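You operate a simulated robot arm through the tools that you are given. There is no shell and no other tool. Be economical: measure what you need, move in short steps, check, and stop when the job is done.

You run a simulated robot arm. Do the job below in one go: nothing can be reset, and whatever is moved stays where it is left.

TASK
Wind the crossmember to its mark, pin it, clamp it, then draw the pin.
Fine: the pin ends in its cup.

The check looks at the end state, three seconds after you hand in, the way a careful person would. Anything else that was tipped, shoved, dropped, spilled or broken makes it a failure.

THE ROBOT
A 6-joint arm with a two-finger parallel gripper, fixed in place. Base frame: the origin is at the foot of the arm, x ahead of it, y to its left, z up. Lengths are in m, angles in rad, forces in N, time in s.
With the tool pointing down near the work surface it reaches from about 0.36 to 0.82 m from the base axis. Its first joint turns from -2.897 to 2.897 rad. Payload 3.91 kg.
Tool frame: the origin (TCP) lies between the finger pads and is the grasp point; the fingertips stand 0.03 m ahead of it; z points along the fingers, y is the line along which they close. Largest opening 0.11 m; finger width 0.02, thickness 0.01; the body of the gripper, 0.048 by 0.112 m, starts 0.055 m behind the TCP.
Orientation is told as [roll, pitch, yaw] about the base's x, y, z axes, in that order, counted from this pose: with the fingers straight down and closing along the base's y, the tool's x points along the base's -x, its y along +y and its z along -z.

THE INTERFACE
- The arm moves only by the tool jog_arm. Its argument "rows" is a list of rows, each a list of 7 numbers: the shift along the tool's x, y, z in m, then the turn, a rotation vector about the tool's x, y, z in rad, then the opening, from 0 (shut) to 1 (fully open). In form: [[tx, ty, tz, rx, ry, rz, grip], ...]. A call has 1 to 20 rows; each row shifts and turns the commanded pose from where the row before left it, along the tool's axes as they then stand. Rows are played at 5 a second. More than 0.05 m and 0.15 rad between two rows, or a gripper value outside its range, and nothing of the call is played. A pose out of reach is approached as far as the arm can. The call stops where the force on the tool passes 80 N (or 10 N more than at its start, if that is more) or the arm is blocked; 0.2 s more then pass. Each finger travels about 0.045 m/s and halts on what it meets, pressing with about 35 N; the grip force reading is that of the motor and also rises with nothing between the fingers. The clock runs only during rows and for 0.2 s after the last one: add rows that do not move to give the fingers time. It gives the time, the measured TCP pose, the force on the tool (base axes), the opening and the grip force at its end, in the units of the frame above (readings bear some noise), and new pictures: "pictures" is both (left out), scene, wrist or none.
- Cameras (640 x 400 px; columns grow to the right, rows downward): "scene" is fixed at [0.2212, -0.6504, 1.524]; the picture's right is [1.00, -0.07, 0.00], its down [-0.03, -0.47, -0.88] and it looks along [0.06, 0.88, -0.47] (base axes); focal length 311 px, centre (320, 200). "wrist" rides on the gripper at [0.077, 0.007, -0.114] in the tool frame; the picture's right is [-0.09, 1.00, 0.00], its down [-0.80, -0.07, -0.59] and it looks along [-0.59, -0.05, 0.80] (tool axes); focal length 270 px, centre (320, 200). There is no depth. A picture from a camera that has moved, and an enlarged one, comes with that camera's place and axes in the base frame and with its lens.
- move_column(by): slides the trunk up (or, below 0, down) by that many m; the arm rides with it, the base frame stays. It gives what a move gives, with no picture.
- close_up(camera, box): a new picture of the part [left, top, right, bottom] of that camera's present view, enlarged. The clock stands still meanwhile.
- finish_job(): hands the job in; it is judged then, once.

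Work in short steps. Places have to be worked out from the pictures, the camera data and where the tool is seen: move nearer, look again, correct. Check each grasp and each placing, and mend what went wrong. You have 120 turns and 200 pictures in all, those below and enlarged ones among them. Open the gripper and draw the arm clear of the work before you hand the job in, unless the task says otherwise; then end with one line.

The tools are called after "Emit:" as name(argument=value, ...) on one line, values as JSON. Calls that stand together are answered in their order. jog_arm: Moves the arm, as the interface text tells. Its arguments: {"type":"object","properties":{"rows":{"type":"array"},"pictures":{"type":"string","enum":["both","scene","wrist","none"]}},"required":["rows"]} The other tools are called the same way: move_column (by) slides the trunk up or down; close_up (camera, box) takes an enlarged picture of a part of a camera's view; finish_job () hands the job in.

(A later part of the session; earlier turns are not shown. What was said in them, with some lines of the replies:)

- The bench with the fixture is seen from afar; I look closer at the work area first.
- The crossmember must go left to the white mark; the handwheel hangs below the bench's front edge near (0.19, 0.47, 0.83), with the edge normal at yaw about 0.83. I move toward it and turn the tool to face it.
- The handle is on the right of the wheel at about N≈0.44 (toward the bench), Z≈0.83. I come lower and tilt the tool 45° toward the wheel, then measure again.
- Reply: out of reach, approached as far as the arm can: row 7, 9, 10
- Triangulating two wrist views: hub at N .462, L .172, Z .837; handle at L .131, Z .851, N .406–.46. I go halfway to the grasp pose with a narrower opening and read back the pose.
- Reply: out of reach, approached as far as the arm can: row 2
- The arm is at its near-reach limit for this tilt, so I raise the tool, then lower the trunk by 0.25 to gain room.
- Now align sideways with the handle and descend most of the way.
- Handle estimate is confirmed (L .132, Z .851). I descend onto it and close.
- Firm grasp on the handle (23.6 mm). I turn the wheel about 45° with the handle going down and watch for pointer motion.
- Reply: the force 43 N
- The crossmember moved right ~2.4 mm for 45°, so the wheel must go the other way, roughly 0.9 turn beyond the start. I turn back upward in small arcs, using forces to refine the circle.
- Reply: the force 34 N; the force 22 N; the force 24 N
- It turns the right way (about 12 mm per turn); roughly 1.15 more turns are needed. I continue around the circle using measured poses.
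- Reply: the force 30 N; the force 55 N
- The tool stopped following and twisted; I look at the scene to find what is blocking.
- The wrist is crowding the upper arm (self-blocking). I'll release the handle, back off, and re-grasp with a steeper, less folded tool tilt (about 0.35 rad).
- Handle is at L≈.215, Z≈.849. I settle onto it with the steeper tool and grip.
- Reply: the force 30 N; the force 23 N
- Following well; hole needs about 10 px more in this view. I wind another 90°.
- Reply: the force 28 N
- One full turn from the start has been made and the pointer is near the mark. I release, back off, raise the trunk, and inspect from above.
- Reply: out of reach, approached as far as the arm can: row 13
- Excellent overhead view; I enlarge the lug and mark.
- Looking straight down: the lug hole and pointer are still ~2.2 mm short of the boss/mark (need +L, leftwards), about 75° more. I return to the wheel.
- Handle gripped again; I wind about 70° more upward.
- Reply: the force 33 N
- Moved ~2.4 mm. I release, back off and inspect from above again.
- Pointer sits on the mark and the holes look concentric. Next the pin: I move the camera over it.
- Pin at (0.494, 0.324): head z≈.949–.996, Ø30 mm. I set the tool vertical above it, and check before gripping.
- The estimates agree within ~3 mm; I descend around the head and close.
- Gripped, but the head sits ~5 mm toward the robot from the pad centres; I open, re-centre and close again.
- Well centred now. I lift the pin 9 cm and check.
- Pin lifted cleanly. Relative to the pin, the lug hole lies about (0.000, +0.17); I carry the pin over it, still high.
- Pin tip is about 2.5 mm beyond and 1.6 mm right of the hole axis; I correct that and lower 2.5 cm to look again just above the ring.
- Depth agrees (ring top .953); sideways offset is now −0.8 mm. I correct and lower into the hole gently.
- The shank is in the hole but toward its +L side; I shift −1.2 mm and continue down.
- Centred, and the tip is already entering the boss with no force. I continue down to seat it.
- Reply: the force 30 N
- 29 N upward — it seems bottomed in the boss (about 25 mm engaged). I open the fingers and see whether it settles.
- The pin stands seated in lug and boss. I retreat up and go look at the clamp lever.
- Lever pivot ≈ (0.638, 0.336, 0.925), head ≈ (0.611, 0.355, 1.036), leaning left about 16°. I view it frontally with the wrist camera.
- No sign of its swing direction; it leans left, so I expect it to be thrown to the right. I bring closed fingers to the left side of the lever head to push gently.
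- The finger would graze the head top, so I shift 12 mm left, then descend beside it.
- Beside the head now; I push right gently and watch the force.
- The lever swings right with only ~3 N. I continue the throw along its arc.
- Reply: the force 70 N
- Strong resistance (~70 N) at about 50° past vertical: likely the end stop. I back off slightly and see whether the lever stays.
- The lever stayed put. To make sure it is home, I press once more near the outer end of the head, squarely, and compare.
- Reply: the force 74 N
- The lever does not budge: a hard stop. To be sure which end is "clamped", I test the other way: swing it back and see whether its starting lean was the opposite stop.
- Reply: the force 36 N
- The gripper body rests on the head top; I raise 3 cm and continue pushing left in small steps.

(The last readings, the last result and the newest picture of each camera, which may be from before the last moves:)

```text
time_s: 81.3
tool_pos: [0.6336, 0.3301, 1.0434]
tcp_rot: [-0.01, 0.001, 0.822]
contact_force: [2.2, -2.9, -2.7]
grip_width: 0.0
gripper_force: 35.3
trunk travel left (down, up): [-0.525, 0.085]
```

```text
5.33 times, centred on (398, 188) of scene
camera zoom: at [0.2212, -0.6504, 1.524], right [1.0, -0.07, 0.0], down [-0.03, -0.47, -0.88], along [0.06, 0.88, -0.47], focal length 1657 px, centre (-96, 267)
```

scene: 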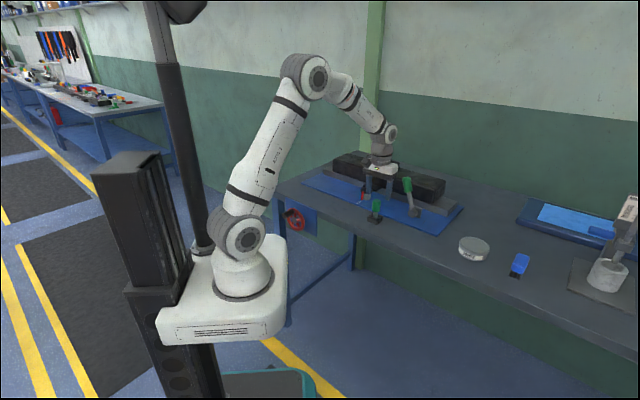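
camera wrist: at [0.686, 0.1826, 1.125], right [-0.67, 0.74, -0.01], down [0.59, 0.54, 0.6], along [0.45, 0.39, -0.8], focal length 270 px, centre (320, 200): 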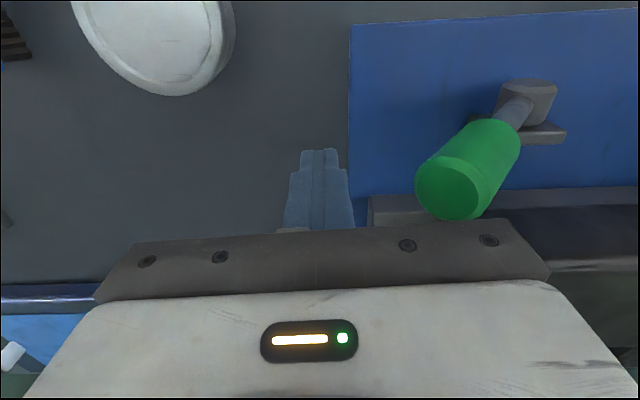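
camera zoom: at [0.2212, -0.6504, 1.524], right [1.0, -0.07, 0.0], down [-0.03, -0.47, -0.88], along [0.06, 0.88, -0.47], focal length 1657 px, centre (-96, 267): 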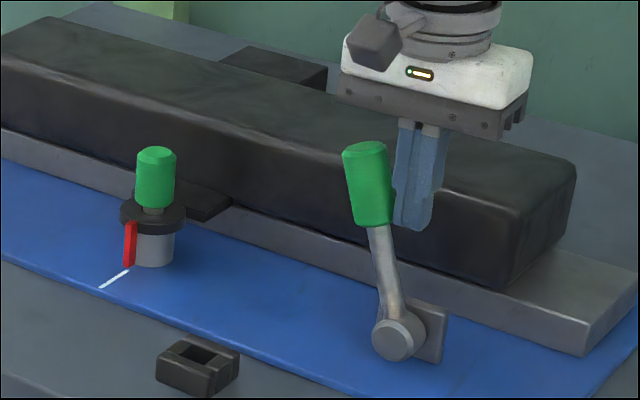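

The lever is exactly at its start lean again, still free-moving force; I press 10 mm further to test for a stop.

Emit:
jog_arm(rows=[[0, 0.003, 0, 0, 0, 0, 0], [0, 0.003, 0, 0, 0, 0, 0], [0, 0.003, 0, 0, 0, 0, 0], [0, 0.003, 0, 0, 0, 0, 0]], pictures="none")

Emit:
close_up(camera="scene", box=[350, 150, 446, 225])

```text
time_s: 82.3
tool_pos: [0.6333, 0.3316, 1.0449]
tcp_rot: [-0.013, -0.002, 0.818]
contact_force: [42.7, -39.7, 5.1]
grip_width: 0.0005
gripper_force: 35.0
trunk travel left (down, up): [-0.525, 0.085]
```

```text
5.33 times, centred on (398, 188) of scene
camera zoom: at [0.2212, -0.6504, 1.524], right [1.0, -0.07, 0.0], down [-0.03, -0.47, -0.88], along [0.06, 0.88, -0.47], focal length 1657 px, centre (-96, 267)
```

zoom: 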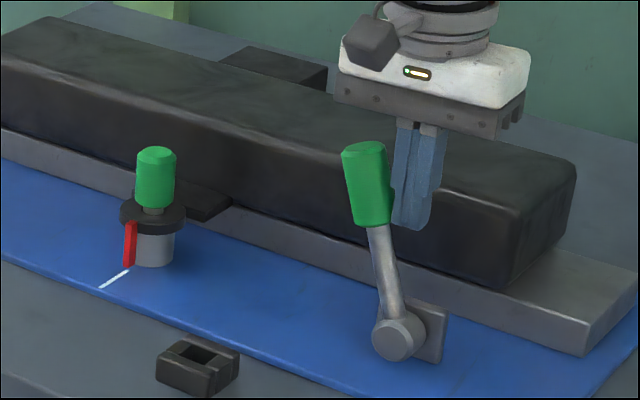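

A hard stop at the starting lean: so that was the open end and right is clamped. I go over the lever to its left side and throw it right again.

Emit:
jog_arm(rows=[[0, -0.02, 0, 0, 0, 0, 0], [0, 0, -0.04, 0, 0, 0, 0], [0, 0, -0.04, 0, 0, 0, 0], [0, 0.035, 0, 0, 0, 0, 0], [0, 0.035, 0, 0, 0, 0, 0], [0, 0.026, 0, 0, 0, 0, 0], [0, 0, 0.04, 0, 0, 0, 0], [0, 0, 0.04, 0, 0, 0, 0], [0, 0, 0, 0, 0, 0, 0]], pictures="wrist")

```text
time_s: 84.3
tool_pos: [0.5703, 0.3914, 1.043]
tcp_rot: [-0.012, 0.0, 0.821]
contact_force: [1.1, -1.1, 0.8]
grip_width: 0.0
gripper_force: 34.9
trunk travel left (down, up): [-0.525, 0.085]
camera wrist: at [0.51, 0.3408, 1.1584], right [-0.67, 0.74, -0.01], down [0.59, 0.54, 0.6], along [0.45, 0.39, -0.8], focal length 270 px, centre (320, 200)
```

wrist: 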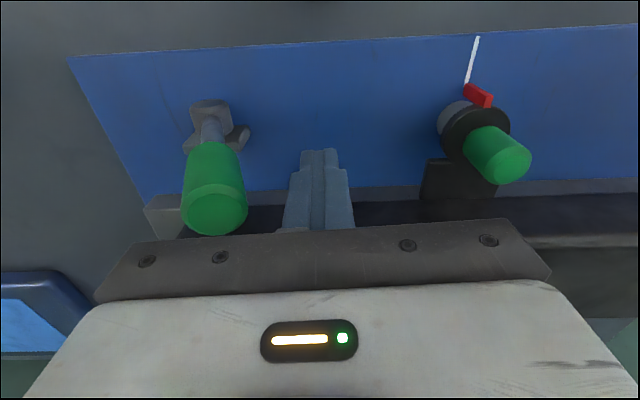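

Emit:
jog_arm(rows=[[0, -0.0122, -0.0037, 0, 0, 0, 0], [0, -0.0122, -0.0037, 0, 0, 0, 0], [0, -0.0122, -0.0037, 0, 0, 0, 0], [0, -0.0122, -0.0037, 0, 0, 0, 0], [0, -0.015, -0.0018, 0, 0, 0, 0], [0, -0.015, -0.0018, 0, 0, 0, 0], [0, -0.015, -0.0018, 0, 0, 0, 0], [0, -0.0118, 0.0048, 0, 0, 0, 0], [0, -0.0118, 0.0048, 0, 0, 0, 0], [0, -0.0118, 0.0048, 0, 0, 0, 0], [0, -0.0105, 0.0095, 0, 0, 0, 0], [0, -0.0105, 0.0095, 0, 0, 0, 0]], pictures="none")

Emit:
close_up(camera="scene", box=[350, 150, 446, 225])

```text
time_s: 86.9
tool_pos: [0.6716, 0.2983, 1.042]
tcp_rot: [-0.011, -0.011, 0.828]
contact_force: [-44.0, 32.1, 47.8]
grip_width: 0.0
gripper_force: 35.1
trunk travel left (down, up): [-0.525, 0.085]
```

```text
5.33 times, centred on (398, 188) of scene
camera zoom: at [0.2212, -0.6504, 1.524], right [1.0, -0.07, 0.0], down [-0.03, -0.47, -0.88], along [0.06, 0.88, -0.47], focal length 1657 px, centre (-96, 267)
```

zoom: 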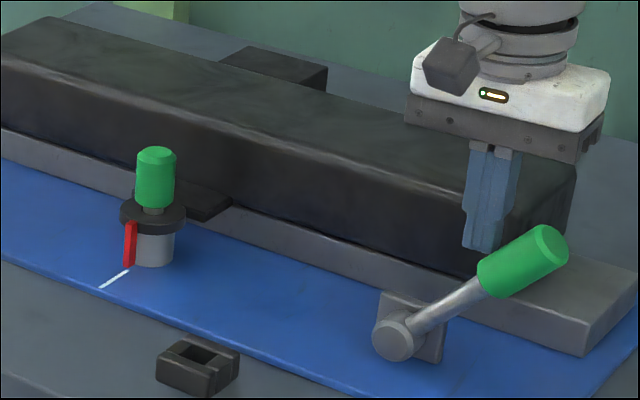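

Clamped against its stop. I lift off, open, and return above the pin.

Emit:
jog_arm(rows=[[0, 0.01, -0.02, 0, 0, 0, 0], [0, 0, -0.035, 0, 0, 0, 0.2], [0, 0, -0.025, 0, 0, 0, 0.5], [-0.0035, 0.042, 0, 0, 0, 0, 0.5], [-0.0035, 0.042, 0, 0, 0, 0, 0.5], [-0.0035, 0.042, 0, 0, 0, 0, 0.5], [-0.0035, 0.042, 0, 0, 0, 0, 0.5], [-0.0035, 0.042, 0, 0, 0, 0, 0.5], [-0.0035, 0.042, 0, 0, 0, 0, 0.5], [0, 0, 0, 0, 0, 0, 0.5]], pictures="wrist")

```text
time_s: 89.1
tool_pos: [0.5006, 0.4884, 1.1101]
tcp_rot: [-0.01, 0.0, 0.821]
contact_force: [0.3, -0.7, -0.6]
grip_width: 0.0549
gripper_force: 0.0
trunk travel left (down, up): [-0.525, 0.085]
camera wrist: at [0.4403, 0.4364, 1.2237], right [-0.67, 0.74, -0.01], down [0.59, 0.54, 0.6], along [0.45, 0.39, -0.8], focal length 270 px, centre (320, 200)
```

wrist: 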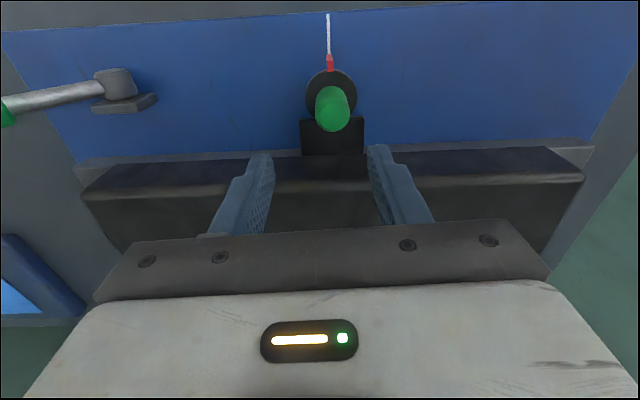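

Emit:
jog_arm(rows=[[0.0051, 0.0076, 0, 0, 0, 0, 0.5], [0, 0, 0.03, 0, 0, 0, 0.5], [0, 0, 0.03, 0, 0, 0, 0.5], [0, 0, 0.03, 0, 0, 0, 0.5], [0, 0, 0.027, 0, 0, 0, 0.5], [0, 0, 0, 0, 0, 0, 0.5]], pictures="wrist")

Emit:
close_up(camera="scene", box=[353, 175, 385, 195])

```text
time_s: 90.5
tool_pos: [0.4904, 0.4862, 0.9914]
tcp_rot: [-0.012, 0.0, 0.823]
contact_force: [1.0, 0.0, 0.5]
grip_width: 0.055
gripper_force: 0.0
trunk travel left (down, up): [-0.525, 0.085]
camera wrist: at [0.4309, 0.4348, 1.1064], right [-0.67, 0.74, -0.01], down [0.59, 0.54, 0.6], along [0.45, 0.39, -0.8], focal length 270 px, centre (320, 200)
```

wrist: 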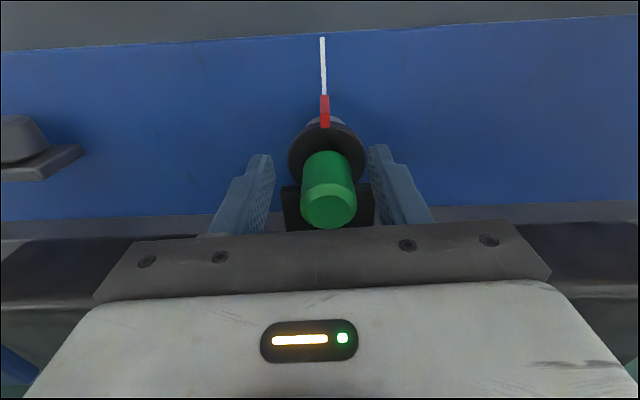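

```text
16.00 times, centred on (369, 185) of scene
camera zoom: at [0.2212, -0.6504, 1.524], right [1.0, -0.07, 0.0], down [-0.03, -0.47, -0.88], along [0.06, 0.88, -0.47], focal length 4972 px, centre (-464, 440)
```

zoom: 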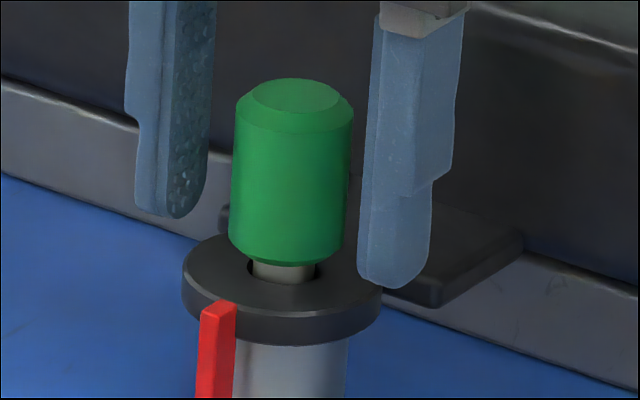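

Emit:
jog_arm(rows=[[-0.004, 0.0026, -0.001, 0, 0, 0, 0.5], [0, 0, 0, 0, 0, 0, 0.4], [0, 0, 0, 0, 0, 0, 0.25], [0, 0, 0, 0, 0, 0, 0.15], [0, 0, 0, 0, 0, 0, 0.15], [0, 0, 0, 0, 0, 0, 0.15]], pictures="wrist")

Emit:
close_up(camera="scene", box=[353, 175, 385, 195])

```text
time_s: 91.9
tool_pos: [0.4917, 0.4922, 0.9929]
tcp_rot: [-0.01, 0.001, 0.822]
contact_force: [-7.0, 6.2, -0.2]
grip_width: 0.0291
gripper_force: 34.9
trunk travel left (down, up): [-0.525, 0.085]
camera wrist: at [0.4315, 0.4404, 1.1076], right [-0.67, 0.74, -0.01], down [0.59, 0.54, 0.6], along [0.45, 0.39, -0.8], focal length 270 px, centre (320, 200)
```

wrist: 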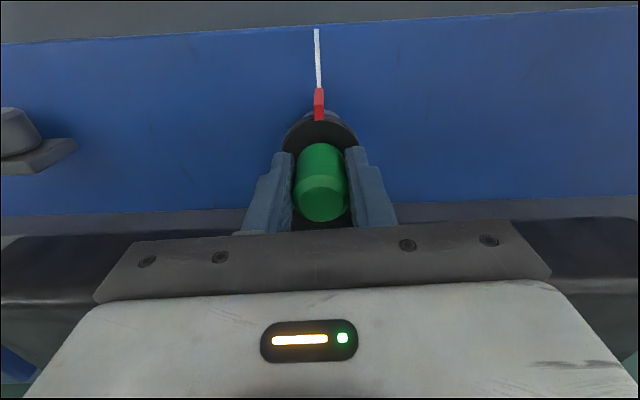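

```text
16.00 times, centred on (369, 185) of scene
camera zoom: at [0.2212, -0.6504, 1.524], right [1.0, -0.07, 0.0], down [-0.03, -0.47, -0.88], along [0.06, 0.88, -0.47], focal length 4972 px, centre (-464, 440)
```

zoom: 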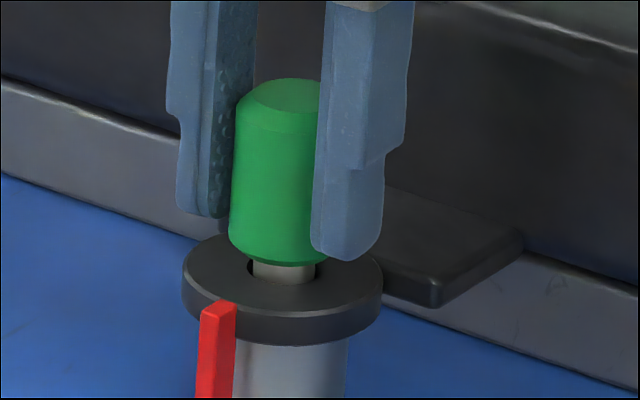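

Grasped; I draw the pin straight up in small steps.

Emit:
jog_arm(rows=[[0, 0.0006, -0.005, 0, 0, 0, 0.15], [0, 0, -0.01, 0, 0, 0, 0.15], [0, 0, -0.015, 0, 0, 0, 0.15], [0, 0, -0.02, 0, 0, 0, 0.15], [0, 0, -0.02, 0, 0, 0, 0.15], [0, 0, -0.02, 0, 0, 0, 0.15], [0, 0, 0, 0, 0, 0, 0.15]], pictures="wrist")

Emit:
close_up(camera="scene", box=[345, 160, 393, 205])

```text
time_s: 93.5
tool_pos: [0.4917, 0.4935, 1.0813]
tcp_rot: [-0.01, -0.001, 0.821]
contact_force: [-0.9, 0.6, -0.1]
grip_width: 0.029
gripper_force: 35.1
trunk travel left (down, up): [-0.525, 0.085]
camera wrist: at [0.4324, 0.4416, 1.1969], right [-0.67, 0.74, -0.01], down [0.59, 0.54, 0.59], along [0.45, 0.39, -0.8], focal length 270 px, centre (320, 200)
```

wrist: 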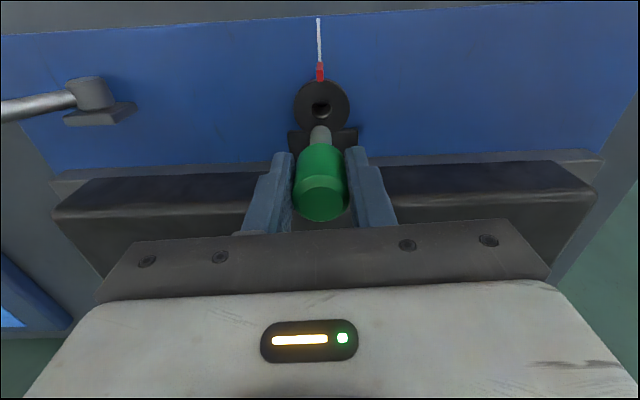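

```text
8.89 times, centred on (369, 182) of scene
camera zoom: at [0.2212, -0.6504, 1.524], right [1.0, -0.07, 0.0], down [-0.03, -0.47, -0.88], along [0.06, 0.88, -0.47], focal length 2762 px, centre (-116, 356)
```

zoom: 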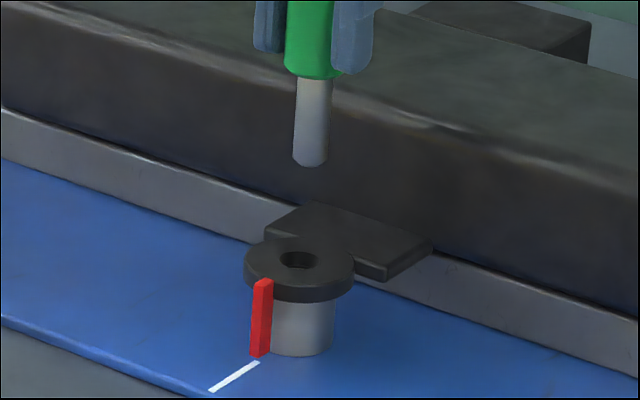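

Pin is out, pointer still on the mark. I carry it over the cup.

Emit:
jog_arm(rows=[[0.0256, -0.024, 0, 0, 0, 0, 0.15], [0.0256, -0.024, 0, 0, 0, 0, 0.15], [0.0256, -0.024, 0, 0, 0, 0, 0.15], [0.0256, -0.024, 0, 0, 0, 0, 0.15], [0.0256, -0.024, 0, 0, 0, 0, 0.15], [0, 0, 0.02, 0, 0, 0, 0.15], [0, 0, 0.02, 0, 0, 0, 0.15], [0, 0, 0, 0, 0, 0, 0.15]], pictures="none")

Emit:
close_up(camera="scene", box=[356, 190, 396, 230])

Emit:
close_up(camera="wrist", box=[272, 40, 368, 160])

```text
time_s: 95.3
tool_pos: [0.4937, 0.3142, 1.0424]
tcp_rot: [-0.011, -0.001, 0.823]
contact_force: [0.4, 0.5, -1.9]
grip_width: 0.029
gripper_force: 35.5
trunk travel left (down, up): [-0.525, 0.085]
```

```text
10.00 times, centred on (376, 210) of scene
camera zoom: at [0.2212, -0.6504, 1.524], right [1.0, -0.07, 0.0], down [-0.03, -0.47, -0.88], along [0.06, 0.88, -0.47], focal length 3108 px, centre (-240, 100)
```

zoom: 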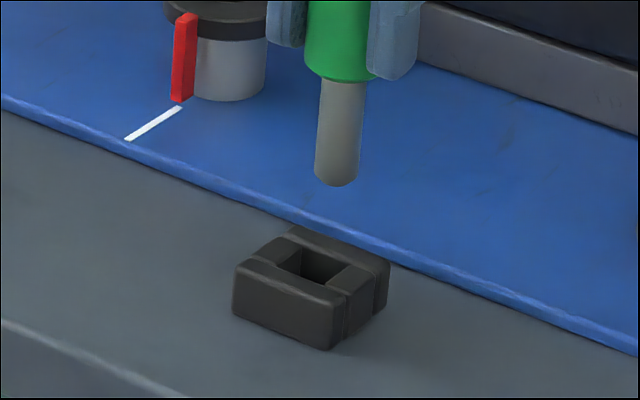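

```text
3.33 times, centred on (320, 100) of wrist
camera zoom: at [0.4341, 0.2638, 1.1583], right [-0.67, 0.74, -0.01], down [0.59, 0.54, 0.6], along [0.45, 0.39, -0.8], focal length 901 px, centre (320, 533)
```

zoom: 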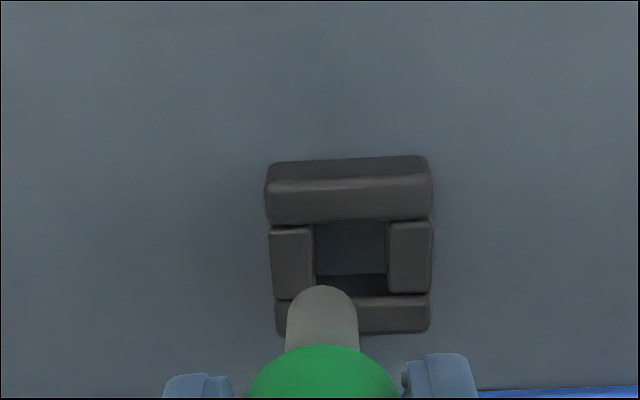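

Tip is ~7.5 mm right and ~2 mm short of the cup centre; I correct, lower 2.5 cm and recheck.

Emit:
jog_arm(rows=[[-0.002, 0.0075, 0, 0, 0, 0, 0.15], [0, 0, 0.0125, 0, 0, 0, 0.15], [0, 0, 0.0125, 0, 0, 0, 0.15], [0, 0, 0, 0, 0, 0, 0.15]], pictures="none")

Emit:
close_up(camera="scene", box=[356, 190, 396, 230])

Emit:
close_up(camera="wrist", box=[272, 40, 368, 160])

```text
time_s: 96.3
tool_pos: [0.4898, 0.3217, 1.017]
tcp_rot: [-0.009, 0.0, 0.822]
contact_force: [0.2, 0.3, 0.3]
grip_width: 0.0288
gripper_force: 35.1
trunk travel left (down, up): [-0.525, 0.085]
```

```text
10.00 times, centred on (376, 210) of scene
camera zoom: at [0.2212, -0.6504, 1.524], right [1.0, -0.07, 0.0], down [-0.03, -0.47, -0.88], along [0.06, 0.88, -0.47], focal length 3108 px, centre (-240, 100)
```

zoom: 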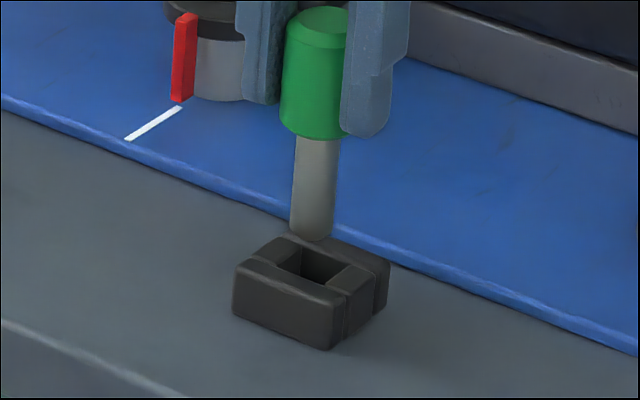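

```text
3.33 times, centred on (320, 100) of wrist
camera zoom: at [0.4285, 0.27, 1.1318], right [-0.67, 0.74, -0.01], down [0.59, 0.54, 0.6], along [0.45, 0.39, -0.8], focal length 901 px, centre (320, 533)
```

zoom: 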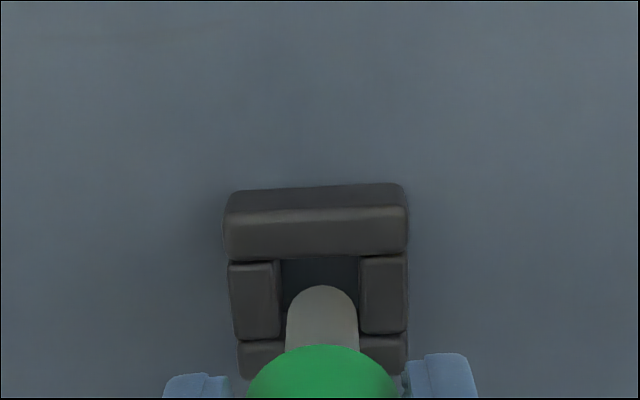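

Aligned in both views. I lower the pin into the cup gently.

Emit:
jog_arm(rows=[[0, 0, 0.008, 0, 0, 0, 0.15], [0, 0, 0.008, 0, 0, 0, 0.15], [0, 0, 0.008, 0, 0, 0, 0.15], [0, 0, 0.004, 0, 0, 0, 0.15]], pictures="none")

Emit:
close_up(camera="scene", box=[356, 190, 396, 230])

```text
time_s: 97.3
tool_pos: [0.4902, 0.3217, 0.9892]
tcp_rot: [-0.01, 0.001, 0.822]
contact_force: [0.5, -0.5, -1.8]
grip_width: 0.0286
gripper_force: 34.6
trunk travel left (down, up): [-0.525, 0.085]
```

```text
10.00 times, centred on (376, 210) of scene
camera zoom: at [0.2212, -0.6504, 1.524], right [1.0, -0.07, 0.0], down [-0.03, -0.47, -0.88], along [0.06, 0.88, -0.47], focal length 3108 px, centre (-240, 100)
```

zoom: 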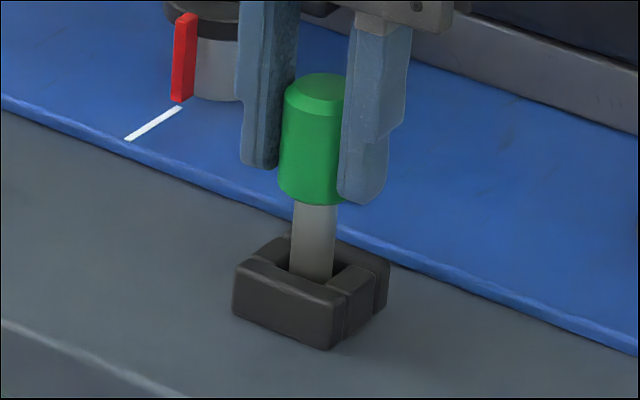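

It is in the cup with about 6 mm to go; I lower the rest watching for contact.

Emit:
jog_arm(rows=[[0, 0, 0.003, 0, 0, 0, 0.15], [0, 0, 0.0025, 0, 0, 0, 0.15], [0, 0, 0, 0, 0, 0, 0.15]], pictures="none")

Emit:
close_up(camera="scene", box=[356, 190, 396, 230])

```text
time_s: 98.1
tool_pos: [0.4919, 0.322, 0.9836]
tcp_rot: [-0.011, -0.001, 0.822]
contact_force: [-0.4, 0.5, -1.6]
grip_width: 0.0294
gripper_force: 35.4
trunk travel left (down, up): [-0.525, 0.085]
```

```text
10.00 times, centred on (376, 210) of scene
camera zoom: at [0.2212, -0.6504, 1.524], right [1.0, -0.07, 0.0], down [-0.03, -0.47, -0.88], along [0.06, 0.88, -0.47], focal length 3108 px, centre (-240, 100)
```

zoom: 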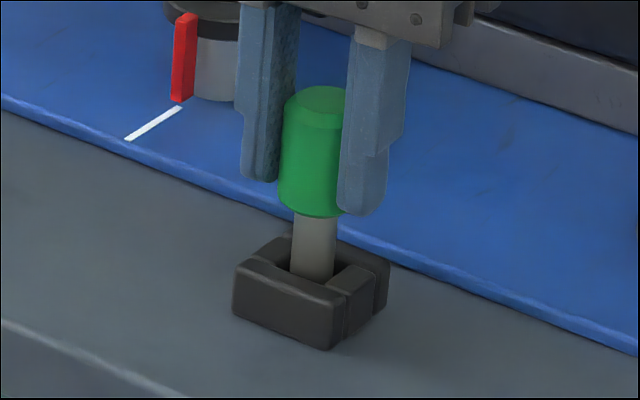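

Almost seated; 1.5 mm more, then open the fingers.

Emit:
jog_arm(rows=[[0, 0, 0.0015, 0, 0, 0, 0.15], [0, 0, 0, 0, 0, 0, 0.15], [0, 0, 0, 0, 0, 0, 0.3], [0, 0, 0, 0, 0, 0, 0.5], [0, 0, 0, 0, 0, 0, 0.5], [0, 0, 0, 0, 0, 0, 0.5]], pictures="wrist")

Emit:
close_up(camera="scene", box=[356, 190, 396, 230])

```text
time_s: 99.5
tool_pos: [0.4911, 0.321, 0.982]
tcp_rot: [-0.012, 0.0, 0.822]
contact_force: [-0.8, -0.1, 0.3]
grip_width: 0.0551
gripper_force: 0.0
trunk travel left (down, up): [-0.525, 0.085]
camera wrist: at [0.4314, 0.2709, 1.0976], right [-0.67, 0.74, -0.01], down [0.59, 0.54, 0.6], along [0.45, 0.39, -0.8], focal length 270 px, centre (320, 200)
```

wrist: 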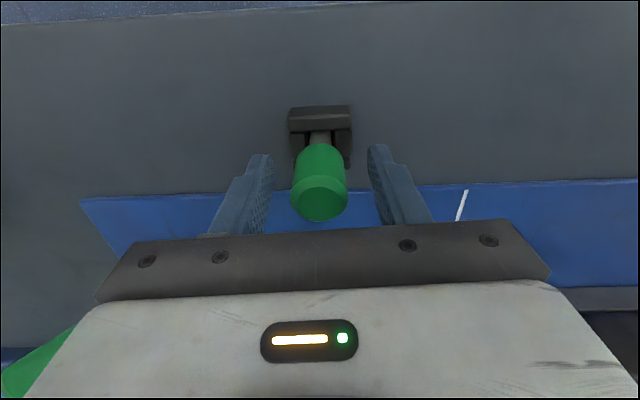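

```text
10.00 times, centred on (376, 210) of scene
camera zoom: at [0.2212, -0.6504, 1.524], right [1.0, -0.07, 0.0], down [-0.03, -0.47, -0.88], along [0.06, 0.88, -0.47], focal length 3108 px, centre (-240, 100)
```

zoom: 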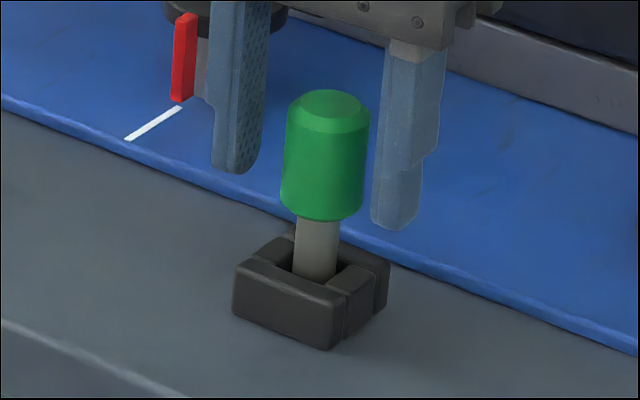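

The pin stands upright in its cup. I draw the arm straight up and move to the overhead view to verify the pointer.

Emit:
jog_arm(rows=[[0, 0, -0.03, 0, 0, 0, 0.5], [0, 0, -0.04, 0, 0, 0, 0.5], [0, 0, -0.045, 0, 0, 0, 0.5], [0, 0, 0, 0, 0.117, 0, 0.5], [0, 0, 0, 0, 0.117, 0, 0.5], [0, 0, 0, 0, 0.117, 0, 0.5], [-0.036, 0.0315, -0.012, 0, 0, 0, 0.5], [-0.036, 0.0315, -0.012, 0, 0, 0, 0.5], [-0.036, 0.0315, -0.012, 0, 0, 0, 0.5], [-0.036, 0.0315, -0.012, 0, 0, 0, 0.5], [0, 0, 0, 0, 0, 0, 0.5]], pictures="both")

Emit:
close_up(camera="wrist", box=[280, 60, 376, 140])

```text
time_s: 101.9
tool_pos: [0.4995, 0.5185, 1.0946]
tcp_rot: [-0.012, 0.351, 0.817]
contact_force: [1.1, -0.2, 0.1]
grip_width: 0.0549
gripper_force: 0.0
trunk travel left (down, up): [-0.525, 0.085]
camera wrist: at [0.469, 0.4993, 1.2295], right [-0.67, 0.74, -0.04], down [0.7, 0.65, 0.28], along [0.24, 0.16, -0.96], focal length 270 px, centre (320, 200)
```

scene: 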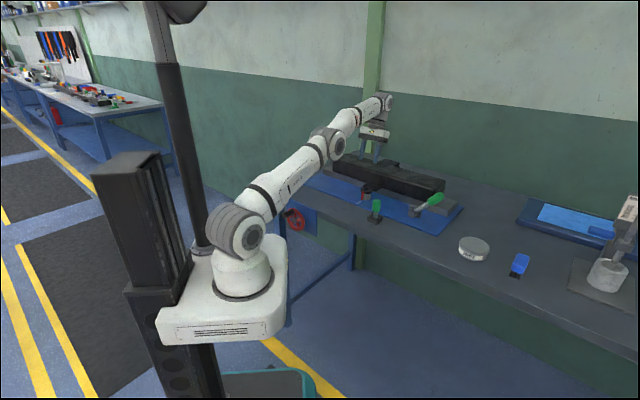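
wrist: 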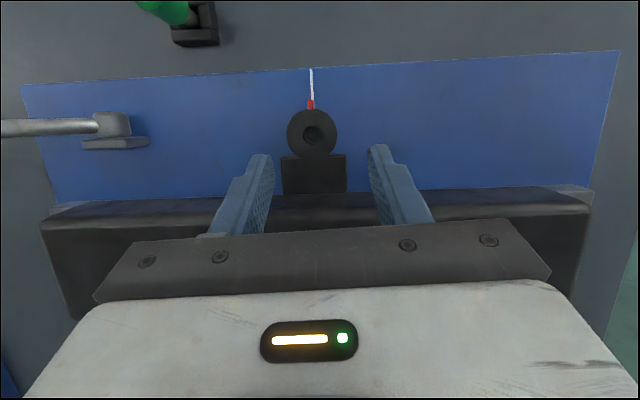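

```text
5.00 times, centred on (328, 100) of wrist
camera zoom: at [0.469, 0.4993, 1.2295], right [-0.67, 0.74, -0.04], down [0.7, 0.65, 0.28], along [0.24, 0.16, -0.96], focal length 1351 px, centre (280, 700)
```

zoom: 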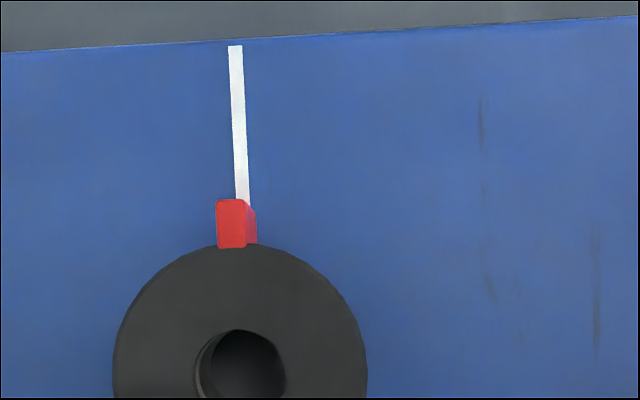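

Pointer foot lies on the mark, the holes agree, lever is thrown, and the pin is in its cup. I draw the arm clear and take a last look.

Emit:
jog_arm(rows=[[0.01, 0, -0.04, 0, 0, 0, 0.5], [0.01, 0, -0.04, 0, 0, 0, 0.5], [0.04, 0, 0, 0, -0.117, 0, 0.5], [0.04, 0, 0, 0, -0.117, 0, 0.5], [0.04, 0, 0, 0, -0.117, 0, 0.5], [0.04, 0, -0.01, 0, 0, 0, 0.5], [0.04, 0, -0.01, 0, 0, 0, 0.5], [0, 0, 0, 0, 0, 0, 0.5]], pictures="scene")

Emit:
close_up(camera="scene", box=[350, 160, 462, 230])

```text
time_s: 103.7
tool_pos: [0.3454, 0.3524, 1.2145]
tcp_rot: [-0.01, 0.001, 0.822]
contact_force: [0.3, -1.3, -0.5]
grip_width: 0.0549
gripper_force: 0.1
out of reach, approached as far as the arm can: row 1, 2
trunk travel left (down, up): [-0.525, 0.085]
```

scene: 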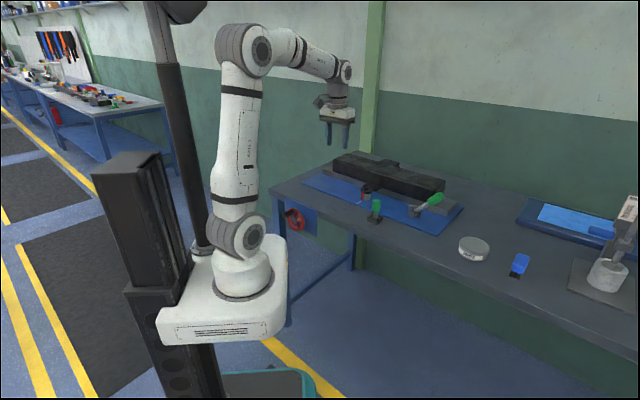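

```text
5.71 times, centred on (406, 195) of scene
camera zoom: at [0.2212, -0.6504, 1.524], right [1.0, -0.07, 0.0], down [-0.03, -0.47, -0.88], along [0.06, 0.88, -0.47], focal length 1776 px, centre (-171, 229)
```

zoom: 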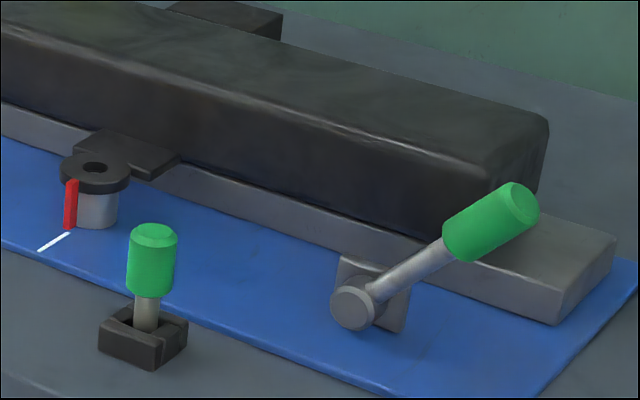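

Everything is in its final state and the arm is clear with the gripper open; I hand in.

Emit:
finish_job()

```text
The job is handed in.
```

The crossmember is wound to its mark, and it was pinned and then clamped with the lever against its stop. The pin is drawn and standing in its cup, and the arm is clear with the gripper open.
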